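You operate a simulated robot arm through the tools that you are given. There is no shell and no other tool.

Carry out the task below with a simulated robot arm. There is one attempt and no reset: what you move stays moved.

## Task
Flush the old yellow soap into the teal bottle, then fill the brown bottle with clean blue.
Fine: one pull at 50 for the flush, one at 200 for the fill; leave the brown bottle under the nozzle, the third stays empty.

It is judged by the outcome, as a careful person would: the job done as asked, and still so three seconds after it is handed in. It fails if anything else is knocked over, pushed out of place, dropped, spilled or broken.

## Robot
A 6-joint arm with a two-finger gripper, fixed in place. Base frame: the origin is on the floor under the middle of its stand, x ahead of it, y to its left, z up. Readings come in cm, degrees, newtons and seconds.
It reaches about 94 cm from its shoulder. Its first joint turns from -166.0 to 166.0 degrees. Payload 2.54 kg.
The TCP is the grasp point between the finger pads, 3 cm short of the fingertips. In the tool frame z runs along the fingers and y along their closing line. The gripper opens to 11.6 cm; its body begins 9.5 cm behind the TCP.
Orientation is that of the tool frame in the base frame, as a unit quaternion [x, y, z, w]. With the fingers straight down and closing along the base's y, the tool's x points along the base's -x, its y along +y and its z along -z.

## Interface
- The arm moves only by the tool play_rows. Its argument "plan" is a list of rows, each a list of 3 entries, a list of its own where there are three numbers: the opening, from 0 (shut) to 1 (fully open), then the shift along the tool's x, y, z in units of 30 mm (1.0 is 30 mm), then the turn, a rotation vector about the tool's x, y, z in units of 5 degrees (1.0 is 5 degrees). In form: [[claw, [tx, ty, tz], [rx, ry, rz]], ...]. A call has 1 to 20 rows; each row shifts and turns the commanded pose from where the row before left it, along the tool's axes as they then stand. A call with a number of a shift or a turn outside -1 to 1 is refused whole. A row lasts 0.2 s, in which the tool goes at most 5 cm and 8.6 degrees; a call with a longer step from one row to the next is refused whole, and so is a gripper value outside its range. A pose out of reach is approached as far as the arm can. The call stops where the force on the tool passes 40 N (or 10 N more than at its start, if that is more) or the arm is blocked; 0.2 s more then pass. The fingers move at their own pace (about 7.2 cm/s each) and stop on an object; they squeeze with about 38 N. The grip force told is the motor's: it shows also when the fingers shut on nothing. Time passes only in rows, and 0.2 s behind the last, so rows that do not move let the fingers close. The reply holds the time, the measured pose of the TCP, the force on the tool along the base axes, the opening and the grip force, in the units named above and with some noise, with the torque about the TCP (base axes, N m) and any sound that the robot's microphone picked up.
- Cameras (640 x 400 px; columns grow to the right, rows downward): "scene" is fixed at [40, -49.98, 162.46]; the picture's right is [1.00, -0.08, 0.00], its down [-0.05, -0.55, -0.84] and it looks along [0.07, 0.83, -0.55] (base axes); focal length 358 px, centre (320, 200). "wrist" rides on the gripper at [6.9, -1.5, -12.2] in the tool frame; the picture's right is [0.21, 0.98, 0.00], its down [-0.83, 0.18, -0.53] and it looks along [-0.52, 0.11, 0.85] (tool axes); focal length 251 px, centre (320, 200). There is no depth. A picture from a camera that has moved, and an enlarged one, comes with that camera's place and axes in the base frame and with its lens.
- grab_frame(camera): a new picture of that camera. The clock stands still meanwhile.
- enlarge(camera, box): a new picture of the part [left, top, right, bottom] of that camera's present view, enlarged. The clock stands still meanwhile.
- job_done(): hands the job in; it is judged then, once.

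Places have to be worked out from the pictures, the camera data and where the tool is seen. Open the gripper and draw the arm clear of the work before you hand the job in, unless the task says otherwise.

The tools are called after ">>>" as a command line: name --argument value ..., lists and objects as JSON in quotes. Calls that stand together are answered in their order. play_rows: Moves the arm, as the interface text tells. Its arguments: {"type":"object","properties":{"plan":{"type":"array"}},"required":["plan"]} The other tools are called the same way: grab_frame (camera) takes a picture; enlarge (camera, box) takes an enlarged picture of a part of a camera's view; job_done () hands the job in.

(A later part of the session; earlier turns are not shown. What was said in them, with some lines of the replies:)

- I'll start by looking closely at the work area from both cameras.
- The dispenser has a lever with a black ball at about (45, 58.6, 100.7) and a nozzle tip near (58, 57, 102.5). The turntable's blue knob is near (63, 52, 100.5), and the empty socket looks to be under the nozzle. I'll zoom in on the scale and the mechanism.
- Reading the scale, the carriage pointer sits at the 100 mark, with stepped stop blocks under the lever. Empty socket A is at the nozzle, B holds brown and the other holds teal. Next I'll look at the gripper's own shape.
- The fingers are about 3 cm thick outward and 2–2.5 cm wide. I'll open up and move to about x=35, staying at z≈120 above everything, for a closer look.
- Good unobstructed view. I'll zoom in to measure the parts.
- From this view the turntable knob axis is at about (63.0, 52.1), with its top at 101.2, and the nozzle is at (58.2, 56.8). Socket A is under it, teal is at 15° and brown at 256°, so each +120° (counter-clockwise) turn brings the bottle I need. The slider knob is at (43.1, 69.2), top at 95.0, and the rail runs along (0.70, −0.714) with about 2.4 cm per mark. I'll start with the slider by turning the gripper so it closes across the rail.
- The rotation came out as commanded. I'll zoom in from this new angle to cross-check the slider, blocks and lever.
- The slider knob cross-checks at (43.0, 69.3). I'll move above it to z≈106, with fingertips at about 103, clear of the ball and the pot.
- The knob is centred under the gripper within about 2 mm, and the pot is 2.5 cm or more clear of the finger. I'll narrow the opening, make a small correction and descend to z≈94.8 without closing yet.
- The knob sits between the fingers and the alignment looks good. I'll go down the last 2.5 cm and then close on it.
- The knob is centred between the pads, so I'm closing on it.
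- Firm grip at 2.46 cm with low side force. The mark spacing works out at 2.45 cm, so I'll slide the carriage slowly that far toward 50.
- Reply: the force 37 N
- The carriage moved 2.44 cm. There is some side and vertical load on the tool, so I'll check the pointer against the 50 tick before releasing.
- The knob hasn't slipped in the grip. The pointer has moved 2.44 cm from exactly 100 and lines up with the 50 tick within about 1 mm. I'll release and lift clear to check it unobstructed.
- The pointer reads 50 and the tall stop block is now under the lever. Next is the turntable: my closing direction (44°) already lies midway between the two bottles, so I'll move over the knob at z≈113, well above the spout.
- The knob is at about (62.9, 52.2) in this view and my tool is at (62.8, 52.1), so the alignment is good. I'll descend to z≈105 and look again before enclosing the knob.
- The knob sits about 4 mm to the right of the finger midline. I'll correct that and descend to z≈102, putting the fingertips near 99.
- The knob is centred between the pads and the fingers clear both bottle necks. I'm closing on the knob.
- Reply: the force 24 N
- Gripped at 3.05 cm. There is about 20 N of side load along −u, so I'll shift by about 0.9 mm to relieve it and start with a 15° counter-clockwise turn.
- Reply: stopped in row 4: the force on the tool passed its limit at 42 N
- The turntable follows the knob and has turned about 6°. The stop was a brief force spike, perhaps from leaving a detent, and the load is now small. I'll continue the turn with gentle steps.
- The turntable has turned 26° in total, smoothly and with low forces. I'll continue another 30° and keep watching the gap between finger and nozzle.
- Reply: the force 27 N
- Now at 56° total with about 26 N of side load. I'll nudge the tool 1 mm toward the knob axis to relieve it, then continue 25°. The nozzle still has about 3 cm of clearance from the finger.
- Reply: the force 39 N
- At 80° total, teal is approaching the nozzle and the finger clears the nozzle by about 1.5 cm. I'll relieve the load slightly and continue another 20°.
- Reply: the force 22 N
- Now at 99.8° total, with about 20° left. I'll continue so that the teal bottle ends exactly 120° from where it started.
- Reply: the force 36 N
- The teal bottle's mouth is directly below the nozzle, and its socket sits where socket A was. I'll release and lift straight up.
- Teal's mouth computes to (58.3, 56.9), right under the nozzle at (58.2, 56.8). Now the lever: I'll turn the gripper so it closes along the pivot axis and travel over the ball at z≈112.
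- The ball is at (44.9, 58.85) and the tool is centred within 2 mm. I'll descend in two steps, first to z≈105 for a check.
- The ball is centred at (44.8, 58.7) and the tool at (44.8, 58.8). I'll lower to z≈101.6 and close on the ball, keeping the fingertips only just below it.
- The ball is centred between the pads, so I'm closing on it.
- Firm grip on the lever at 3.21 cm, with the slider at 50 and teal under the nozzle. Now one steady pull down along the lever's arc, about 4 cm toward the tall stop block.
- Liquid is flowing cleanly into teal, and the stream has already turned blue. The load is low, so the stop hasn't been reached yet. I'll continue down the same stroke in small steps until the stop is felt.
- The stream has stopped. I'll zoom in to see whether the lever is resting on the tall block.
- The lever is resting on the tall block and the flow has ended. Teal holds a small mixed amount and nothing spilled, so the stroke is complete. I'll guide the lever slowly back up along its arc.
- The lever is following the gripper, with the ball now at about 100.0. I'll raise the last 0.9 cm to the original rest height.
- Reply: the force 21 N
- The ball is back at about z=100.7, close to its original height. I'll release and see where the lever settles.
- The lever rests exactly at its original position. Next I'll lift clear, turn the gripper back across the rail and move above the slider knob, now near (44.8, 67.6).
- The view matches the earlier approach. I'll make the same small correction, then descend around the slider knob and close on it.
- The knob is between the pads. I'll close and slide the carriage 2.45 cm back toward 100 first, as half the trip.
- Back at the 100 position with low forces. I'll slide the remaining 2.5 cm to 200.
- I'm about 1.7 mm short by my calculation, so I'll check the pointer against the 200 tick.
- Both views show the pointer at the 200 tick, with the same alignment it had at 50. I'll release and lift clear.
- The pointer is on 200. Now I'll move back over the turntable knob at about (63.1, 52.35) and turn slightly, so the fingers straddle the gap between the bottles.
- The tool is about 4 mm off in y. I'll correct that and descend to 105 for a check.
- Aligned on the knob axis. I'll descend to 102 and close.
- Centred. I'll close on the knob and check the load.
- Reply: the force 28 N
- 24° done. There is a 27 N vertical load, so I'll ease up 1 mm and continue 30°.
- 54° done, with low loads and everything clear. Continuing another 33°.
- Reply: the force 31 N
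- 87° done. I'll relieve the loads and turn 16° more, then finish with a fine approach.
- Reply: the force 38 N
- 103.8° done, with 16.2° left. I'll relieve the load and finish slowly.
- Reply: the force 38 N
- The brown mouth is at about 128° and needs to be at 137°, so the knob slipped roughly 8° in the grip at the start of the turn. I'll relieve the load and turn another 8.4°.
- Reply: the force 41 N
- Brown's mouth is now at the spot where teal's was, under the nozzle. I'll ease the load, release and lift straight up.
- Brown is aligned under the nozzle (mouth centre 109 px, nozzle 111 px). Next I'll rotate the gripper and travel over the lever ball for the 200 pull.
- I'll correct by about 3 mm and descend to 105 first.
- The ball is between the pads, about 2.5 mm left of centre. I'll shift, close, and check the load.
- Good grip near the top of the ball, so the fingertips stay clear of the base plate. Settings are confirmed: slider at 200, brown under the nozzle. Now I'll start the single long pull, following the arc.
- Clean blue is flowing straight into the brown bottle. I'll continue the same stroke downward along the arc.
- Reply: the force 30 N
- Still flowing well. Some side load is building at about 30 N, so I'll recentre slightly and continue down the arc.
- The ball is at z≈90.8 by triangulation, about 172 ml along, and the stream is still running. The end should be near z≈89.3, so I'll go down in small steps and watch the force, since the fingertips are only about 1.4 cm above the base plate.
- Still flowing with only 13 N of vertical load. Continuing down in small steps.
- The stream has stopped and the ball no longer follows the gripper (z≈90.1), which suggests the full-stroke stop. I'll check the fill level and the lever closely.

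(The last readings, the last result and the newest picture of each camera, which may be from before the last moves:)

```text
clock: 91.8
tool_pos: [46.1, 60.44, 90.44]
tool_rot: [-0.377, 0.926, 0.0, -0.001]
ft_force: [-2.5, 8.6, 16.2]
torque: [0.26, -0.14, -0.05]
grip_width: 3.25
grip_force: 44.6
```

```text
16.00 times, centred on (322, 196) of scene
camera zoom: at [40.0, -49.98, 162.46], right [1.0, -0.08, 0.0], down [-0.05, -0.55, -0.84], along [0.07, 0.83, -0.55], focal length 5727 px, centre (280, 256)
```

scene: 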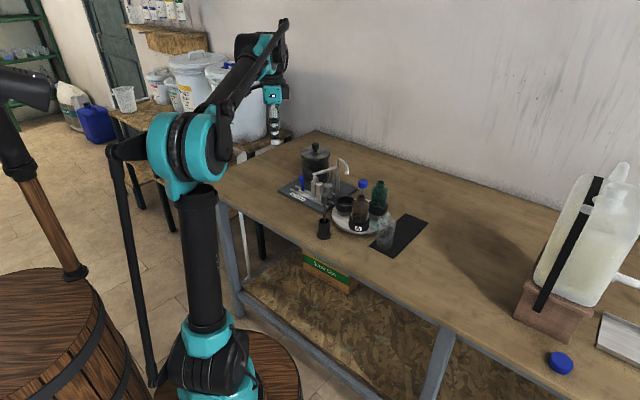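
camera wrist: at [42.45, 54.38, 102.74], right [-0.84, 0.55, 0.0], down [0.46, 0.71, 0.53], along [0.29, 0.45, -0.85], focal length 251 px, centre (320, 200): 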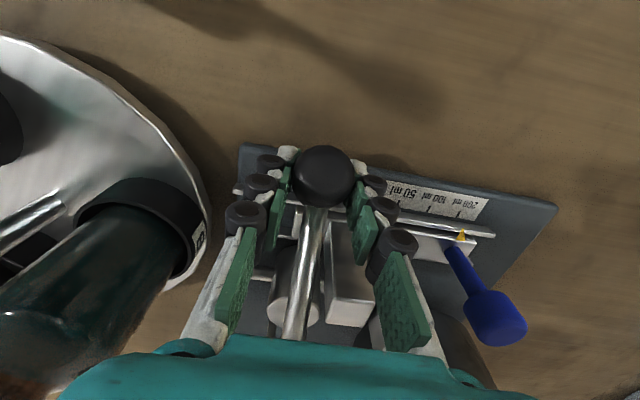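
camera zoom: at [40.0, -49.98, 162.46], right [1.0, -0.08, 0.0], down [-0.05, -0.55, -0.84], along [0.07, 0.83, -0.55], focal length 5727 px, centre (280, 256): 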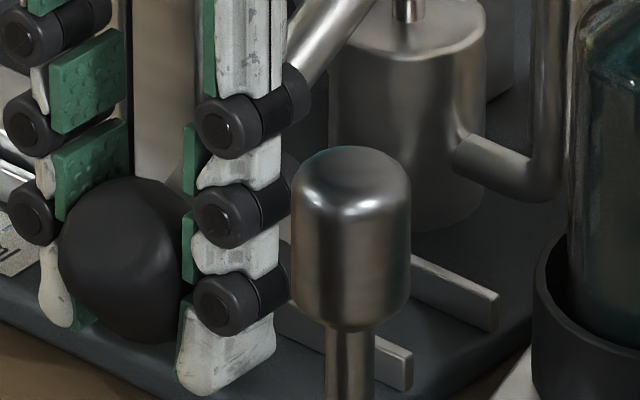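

I can resolve about 0.3 mm at this zoom, with the ball centre at row ~262. I'll push 2 mm more to confirm whether the lever is truly at its stop.

>>> play_rows --plan '[[0.2, [-0.02, 0, 0.07], [0, 0, 0]], [0.2, [0, 0, 0], [0, 0, 0]]]'

>>> enlarge --camera "scene" --box '[305, 185, 340, 208]'

>>> grab_frame --camera "wrist"

>>> enlarge --camera "scene" --box '[345, 172, 385, 215]'

```text
clock: 92.4
tool_pos: [46.27, 60.29, 90.05]
tool_rot: [-0.377, 0.926, -0.001, -0.002]
ft_force: [-8.3, -3.6, 7.1]
torque: [-0.31, 0.4, 0.03]
grip_width: 3.29
grip_force: 45.4
```

```text
16.00 times, centred on (322, 196) of scene
camera zoom: at [40.0, -49.98, 162.46], right [1.0, -0.08, 0.0], down [-0.05, -0.55, -0.84], along [0.07, 0.83, -0.55], focal length 5727 px, centre (280, 256)
```

zoom: 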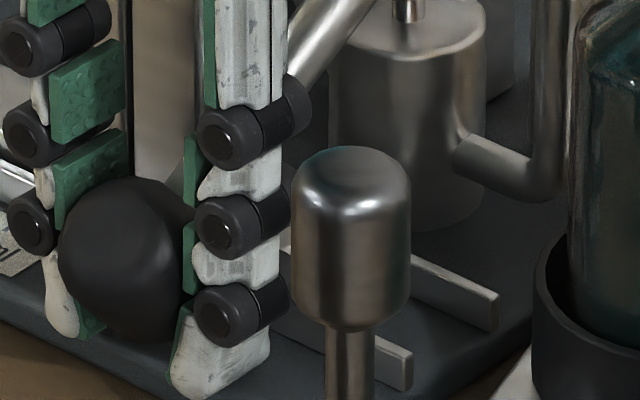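

```text
taken
camera wrist: at [42.46, 54.39, 102.46], right [-0.84, 0.55, 0.0], down [0.46, 0.71, 0.53], along [0.29, 0.44, -0.85], focal length 251 px, centre (320, 200)
```

wrist: 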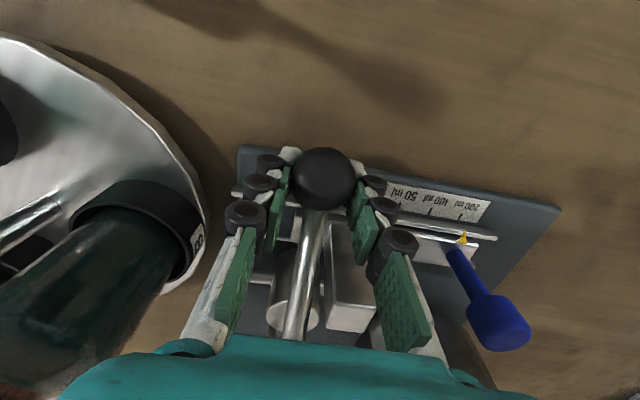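

```text
9.30 times, centred on (365, 194) of scene
camera zoom: at [40.0, -49.98, 162.46], right [1.0, -0.08, 0.0], down [-0.05, -0.55, -0.84], along [0.07, 0.83, -0.55], focal length 3330 px, centre (-99, 260)
```

zoom: 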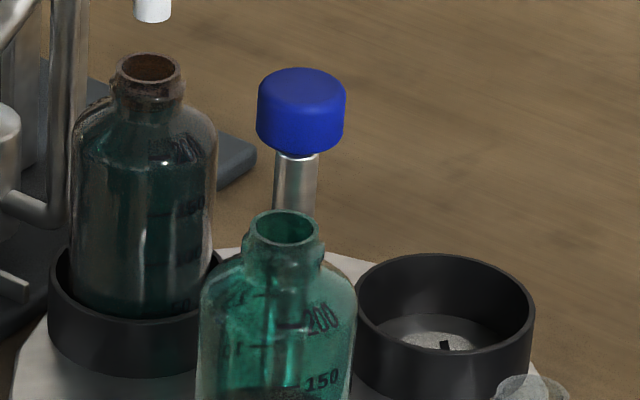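

The ball stayed put while the pads slid, so the lever is at its full-stroke stop. The flow has ended and brown is filled to about the 200 mark. I'll guide the lever slowly back up along its arc.

>>> play_rows --plan '[[0.2, [0.076, 0, -0.167], [0, 0, 0]], [0.2, [0.07, 0, -0.167], [0, 0, 0]], [0.2, [0.063, 0, -0.167], [0, 0, 0]], [0.2, [0.057, 0, -0.167], [0, 0, 0]], [0.2, [0.051, 0, -0.167], [0, 0, 0]], [0.2, [0.045, 0, -0.167], [0, 0, 0]], [0.2, [0.04, 0, -0.167], [0, 0, 0]], [0.2, [0.034, 0, -0.167], [0, 0, 0]], [0.2, [0.029, 0, -0.167], [0, 0, 0]], [0.2, [0.023, 0, -0.167], [0, 0, 0]]]'

>>> grab_frame --camera "wrist"

>>> enlarge --camera "scene" --box '[270, 130, 390, 220]'

```text
clock: 94.6
tool_pos: [45.22, 59.42, 95.4]
tool_rot: [-0.377, 0.926, 0.0, 0.0]
ft_force: [2.6, -5.4, -6.1]
torque: [-0.76, 0.72, 0.0]
grip_width: 3.18
grip_force: 44.7
```

```text
taken
camera wrist: at [41.57, 53.48, 107.54], right [-0.84, 0.55, 0.0], down [0.46, 0.71, 0.53], along [0.29, 0.45, -0.85], focal length 251 px, centre (320, 200)
```

wrist: 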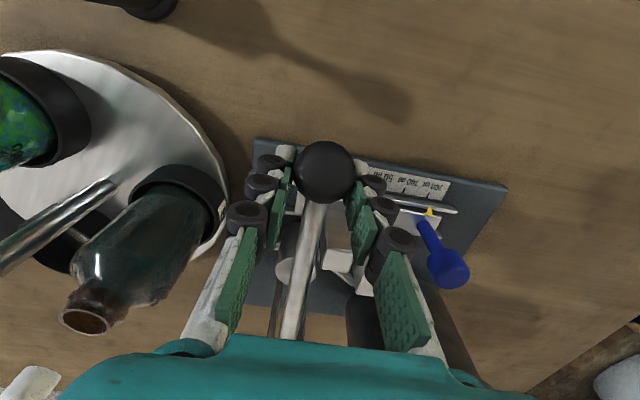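

```text
4.44 times, centred on (330, 175) of scene
camera zoom: at [40.0, -49.98, 162.46], right [1.0, -0.08, 0.0], down [-0.05, -0.55, -0.84], along [0.07, 0.83, -0.55], focal length 1591 px, centre (276, 311)
```

zoom: 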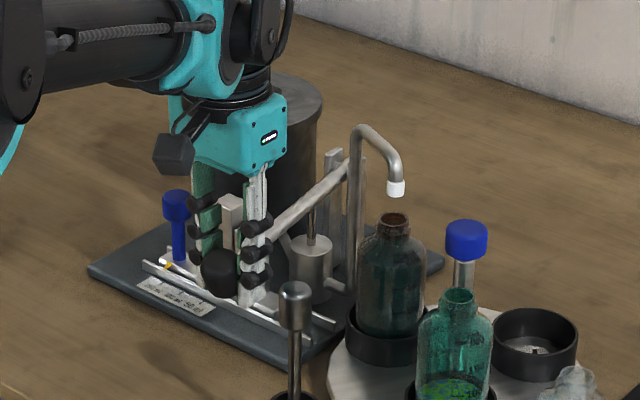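

The lever is rising smoothly with no dripping, and the ball is at about 94.7. I'll continue up to the rest height of about 100.8.

>>> play_rows --plan '[[0.2, [0.033, 0, -0.167], [0, 0, 0]], [0.2, [0.028, 0, -0.167], [0, 0, 0]], [0.2, [0.023, 0, -0.167], [0, 0, 0]], [0.2, [0.018, 0, -0.167], [0, 0, 0]], [0.2, [0.013, 0, -0.167], [0, 0, 0]], [0.2, [0.007, 0, -0.167], [0, 0, 0]], [0.2, [0.002, 0, -0.167], [0, 0, 0]], [0.2, [-0.003, 0, -0.167], [0, 0, 0]], [0.2, [-0.008, 0, -0.167], [0, 0, 0]], [0.2, [-0.013, 0, -0.167], [0, 0, 0]], [0.2, [0, 0, 0], [0, 0, 0]]]'

>>> grab_frame --camera "wrist"

>>> enlarge --camera "scene" --box '[270, 130, 390, 220]'

```text
clock: 97.0
tool_pos: [45.06, 59.17, 100.26]
tool_rot: [-0.377, 0.926, 0.0, -0.001]
ft_force: [0.8, -6.7, -7.3]
torque: [-0.93, 0.86, 0.07]
grip_width: 3.19
grip_force: 45.3
```

```text
taken
camera wrist: at [41.25, 53.18, 112.5], right [-0.84, 0.55, 0.0], down [0.46, 0.71, 0.53], along [0.29, 0.45, -0.85], focal length 251 px, centre (320, 200)
```

wrist: 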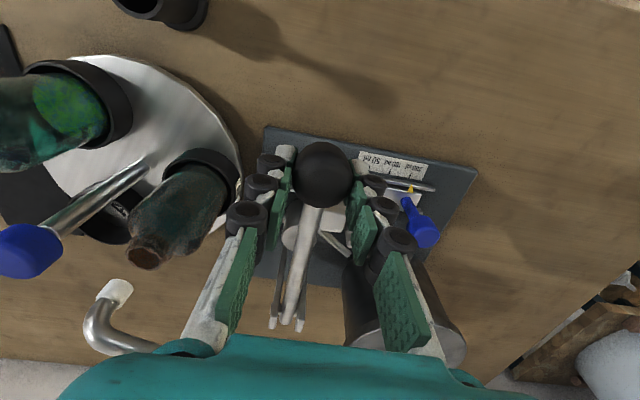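

```text
4.44 times, centred on (330, 175) of scene
camera zoom: at [40.0, -49.98, 162.46], right [1.0, -0.08, 0.0], down [-0.05, -0.55, -0.84], along [0.07, 0.83, -0.55], focal length 1591 px, centre (276, 311)
```

zoom: 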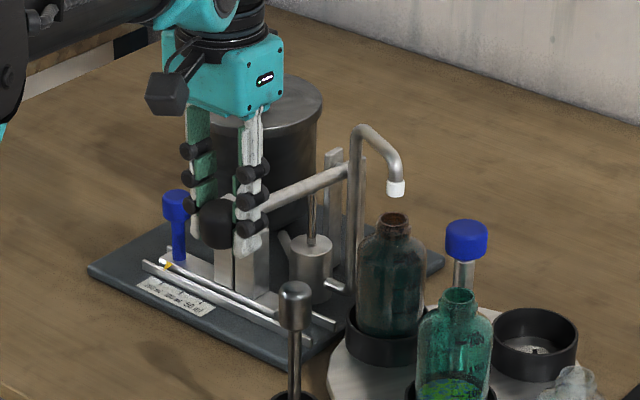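

The ball is at about 99.3 and needs 1.5 cm more to reach rest.

>>> play_rows --plan '[[0.2, [-0.01, 0, -0.167], [0, 0, 0]], [0.2, [-0.015, 0, -0.167], [0, 0, 0]], [0.2, [-0.02, 0, -0.15], [0, 0, 0]], [0.2, [0, 0, 0], [0, 0, 0]]]'

>>> grab_frame --camera "wrist"

>>> enlarge --camera "scene" --box '[270, 130, 390, 220]'

```text
clock: 98.0
tool_pos: [45.21, 59.29, 101.56]
tool_rot: [-0.376, 0.927, 0.0, 0.0]
ft_force: [6.7, -3.8, -6.7]
torque: [-0.73, 0.66, 0.02]
grip_width: 3.2
grip_force: 45.1
```

```text
taken
camera wrist: at [41.43, 53.35, 113.94], right [-0.84, 0.55, 0.0], down [0.46, 0.71, 0.53], along [0.29, 0.45, -0.85], focal length 251 px, centre (320, 200)
```

wrist: 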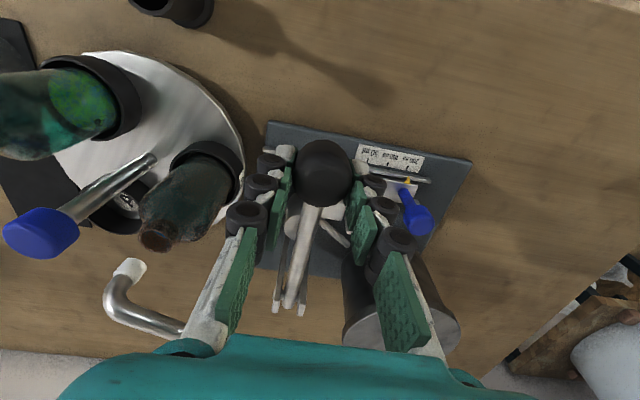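

```text
4.44 times, centred on (330, 175) of scene
camera zoom: at [40.0, -49.98, 162.46], right [1.0, -0.08, 0.0], down [-0.05, -0.55, -0.84], along [0.07, 0.83, -0.55], focal length 1591 px, centre (276, 311)
```

zoom: 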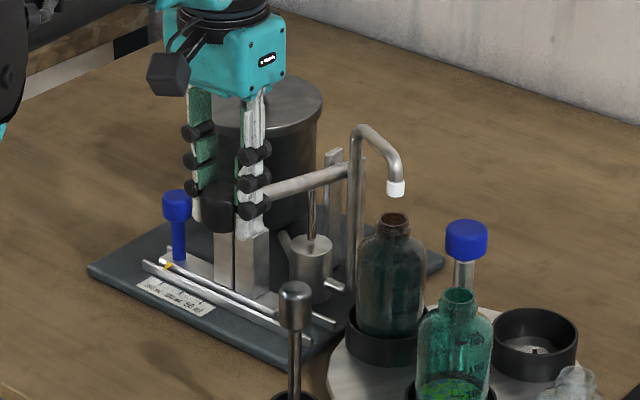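

The ball is within about 3 mm of rest. I'll nudge it up the last bit and then release.

>>> play_rows --plan '[[0.2, [-0.015, 0, -0.09], [0, 0, 0]], [0.2, [0, 0, 0], [0, 0, 0]], [0.5, [0, 0, 0], [0, 0, 0]], [0.5, [0, 0, 0], [0, 0, 0]], [0.5, [0, 0, 0], [0, 0, 0]]]'

>>> grab_frame --camera "wrist"

>>> enlarge --camera "scene" --box '[270, 130, 390, 220]'

```text
clock: 99.2
tool_pos: [45.15, 59.33, 101.95]
tool_rot: [-0.377, 0.926, 0.001, -0.001]
ft_force: [0.8, -0.4, -0.2]
torque: [0.0, 0.04, 0.0]
grip_width: 5.81
grip_force: 0.0
```

```text
taken
camera wrist: at [41.41, 53.44, 114.18], right [-0.84, 0.55, 0.0], down [0.46, 0.71, 0.53], along [0.29, 0.45, -0.85], focal length 251 px, centre (320, 200)
```

wrist: 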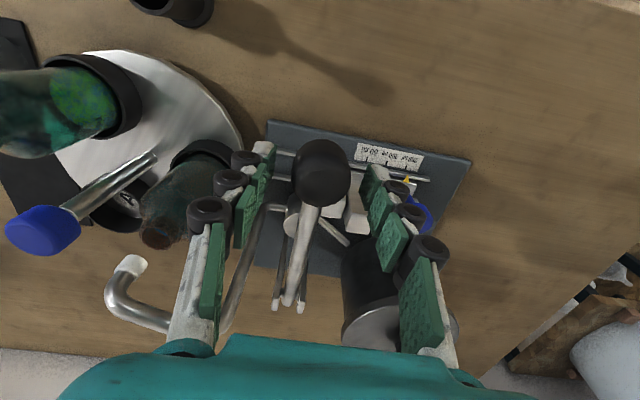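

```text
4.44 times, centred on (330, 175) of scene
camera zoom: at [40.0, -49.98, 162.46], right [1.0, -0.08, 0.0], down [-0.05, -0.55, -0.84], along [0.07, 0.83, -0.55], focal length 1591 px, centre (276, 311)
```

zoom: 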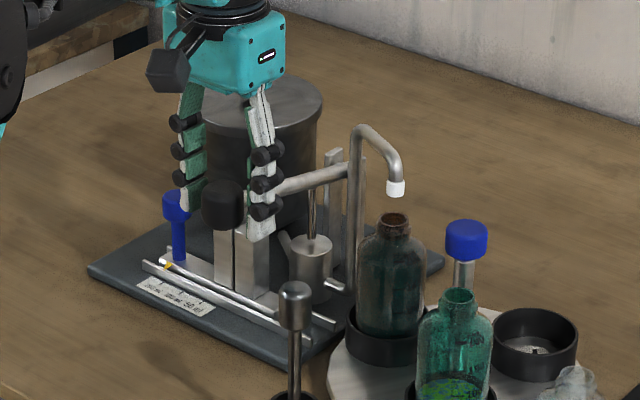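

The lever is back at its rest position. I'll lift straight up with open fingers and draw the arm back toward the robot side.

>>> play_rows --plan '[[0.5, [0, 0, -0.5], [0, 0, 0]], [0.5, [0, 0, -0.8], [0, 0, 0]], [0.5, [0, 0, -0.9], [0, 0, 0]], [0.5, [0, 0, -0.9], [0, 0, 0]], [0.5, [0, 0, -0.9], [0, 0, 0]], [0.5, [0, 0, -0.9], [0, 0, 0]], [0.6, [0, 0, -0.9], [0, 0, 0]], [0.8, [0.8, 0, 0], [0, 0, 0]], [1, [0.9, 0, 0], [0, 0, 0]], [1, [0.9, 0, 0], [0, 0, 0]], [1, [0.9, 0, 0], [0, 0, 0]], [1, [0.9, 0, 0], [0, 0, 0]], [1, [0.9, 0, 0], [0, 0, 0]], [1, [0, 0, 0], [0, 0, 0]]]'

>>> grab_frame --camera "wrist"

>>> grab_frame --camera "scene"

>>> enlarge --camera "scene" --box '[280, 140, 440, 240]'

```text
clock: 102.2
tool_pos: [33.67, 48.13, 119.33]
tool_rot: [-0.377, 0.926, -0.001, 0.0]
ft_force: [-0.3, 0.0, -1.0]
torque: [-0.01, -0.02, 0.04]
grip_width: 11.59
grip_force: 0.0
```

```text
taken
camera wrist: at [29.84, 42.25, 131.58], right [-0.84, 0.55, 0.0], down [0.46, 0.71, 0.53], along [0.29, 0.45, -0.85], focal length 251 px, centre (320, 200)
```

wrist: 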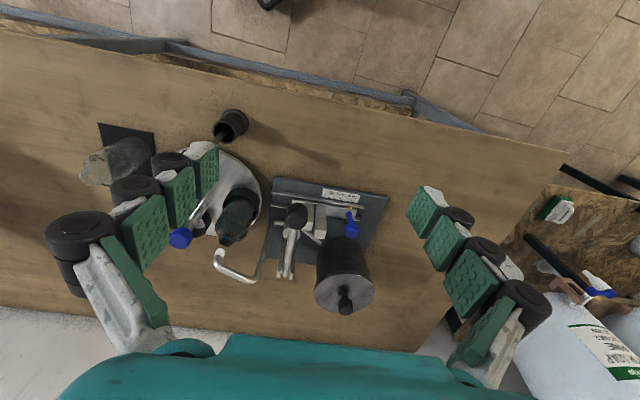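

```text
taken
```

scene: 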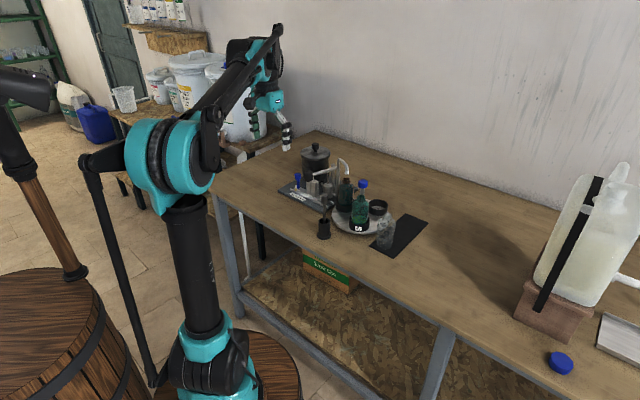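

```text
4.00 times, centred on (360, 190) of scene
camera zoom: at [40.0, -49.98, 162.46], right [1.0, -0.08, 0.0], down [-0.05, -0.55, -0.84], along [0.07, 0.83, -0.55], focal length 1432 px, centre (160, 240)
```

zoom: 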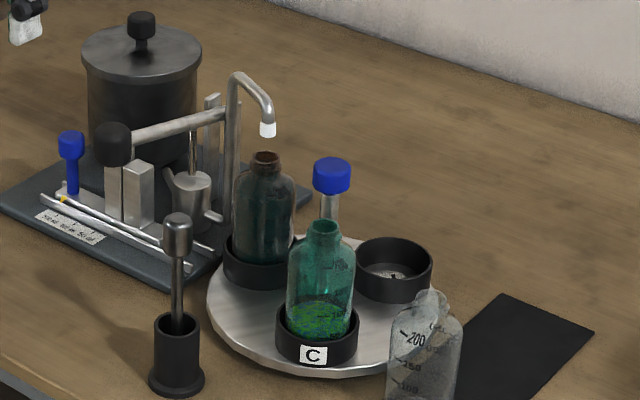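

Everything looks right: brown is filled and still under the nozzle, teal holds the flush, socket A and the clear bottle are empty, and the lever is at rest. I'll draw the arm back a little further and take a last look.

>>> play_rows --plan '[[1, [0.8, 0, -0.3], [0, 0, 0]], [1, [0.8, 0, -0.3], [0, 0, 0]], [1, [0.8, 0, -0.3], [0, 0, 0]], [1, [0, 0, 0], [0, 0, 0]], [1, [0, 0, 0], [0, 0, 0]]]'

>>> enlarge --camera "scene" --box '[320, 150, 410, 230]'

```text
clock: 103.4
tool_pos: [28.41, 43.09, 121.93]
tool_rot: [-0.378, 0.926, 0.0, -0.001]
ft_force: [0.4, 0.1, 0.3]
torque: [0.02, -0.03, -0.03]
grip_width: 11.57
grip_force: 0.1
```

```text
5.00 times, centred on (365, 190) of scene
camera zoom: at [40.0, -49.98, 162.46], right [1.0, -0.08, 0.0], down [-0.05, -0.55, -0.84], along [0.07, 0.83, -0.55], focal length 1790 px, centre (95, 250)
```

zoom: 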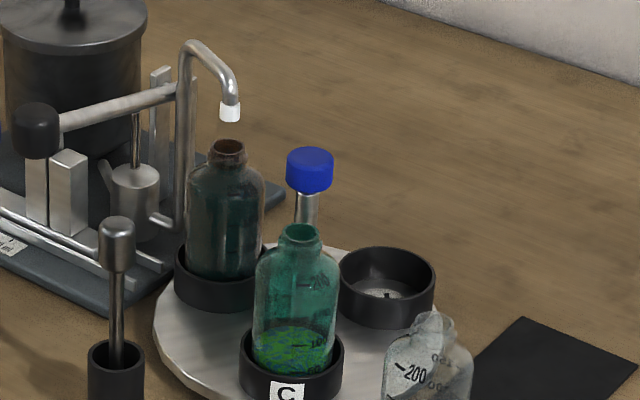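

The final picture shows nothing spilled or displaced: brown is under the nozzle filled with blue, teal holds the flush, the third socket is empty, and the arm is clear with the gripper open. I'm handing in.

>>> job_done

```text
The job is handed in.
```

The job is done and handed in: the old yellow soap went into the teal bottle, and the brown bottle is filled with clean blue.

- **Flush:** I set the slider to 50, turned teal under the nozzle and made one pull to the stop. The stream had already turned blue by the end of it, so teal holds a yellow-blue mix.
- **Fill:** I set the slider to 200, turned brown under the nozzle and made one pull. I made it in several steps, always downward, until the lever stopped moving. By eye the level is at about the 200 mark, though the brown glass makes it hard to read exactly.
- **How I left it:** Brown is under the nozzle, the third socket (A) and the clear bottle are empty, and the lever is back up at rest. The slider is still at 200.

I saw no spills, and nothing was knocked over or pushed out of place. The gripper is open and the arm is drawn back from the bench.
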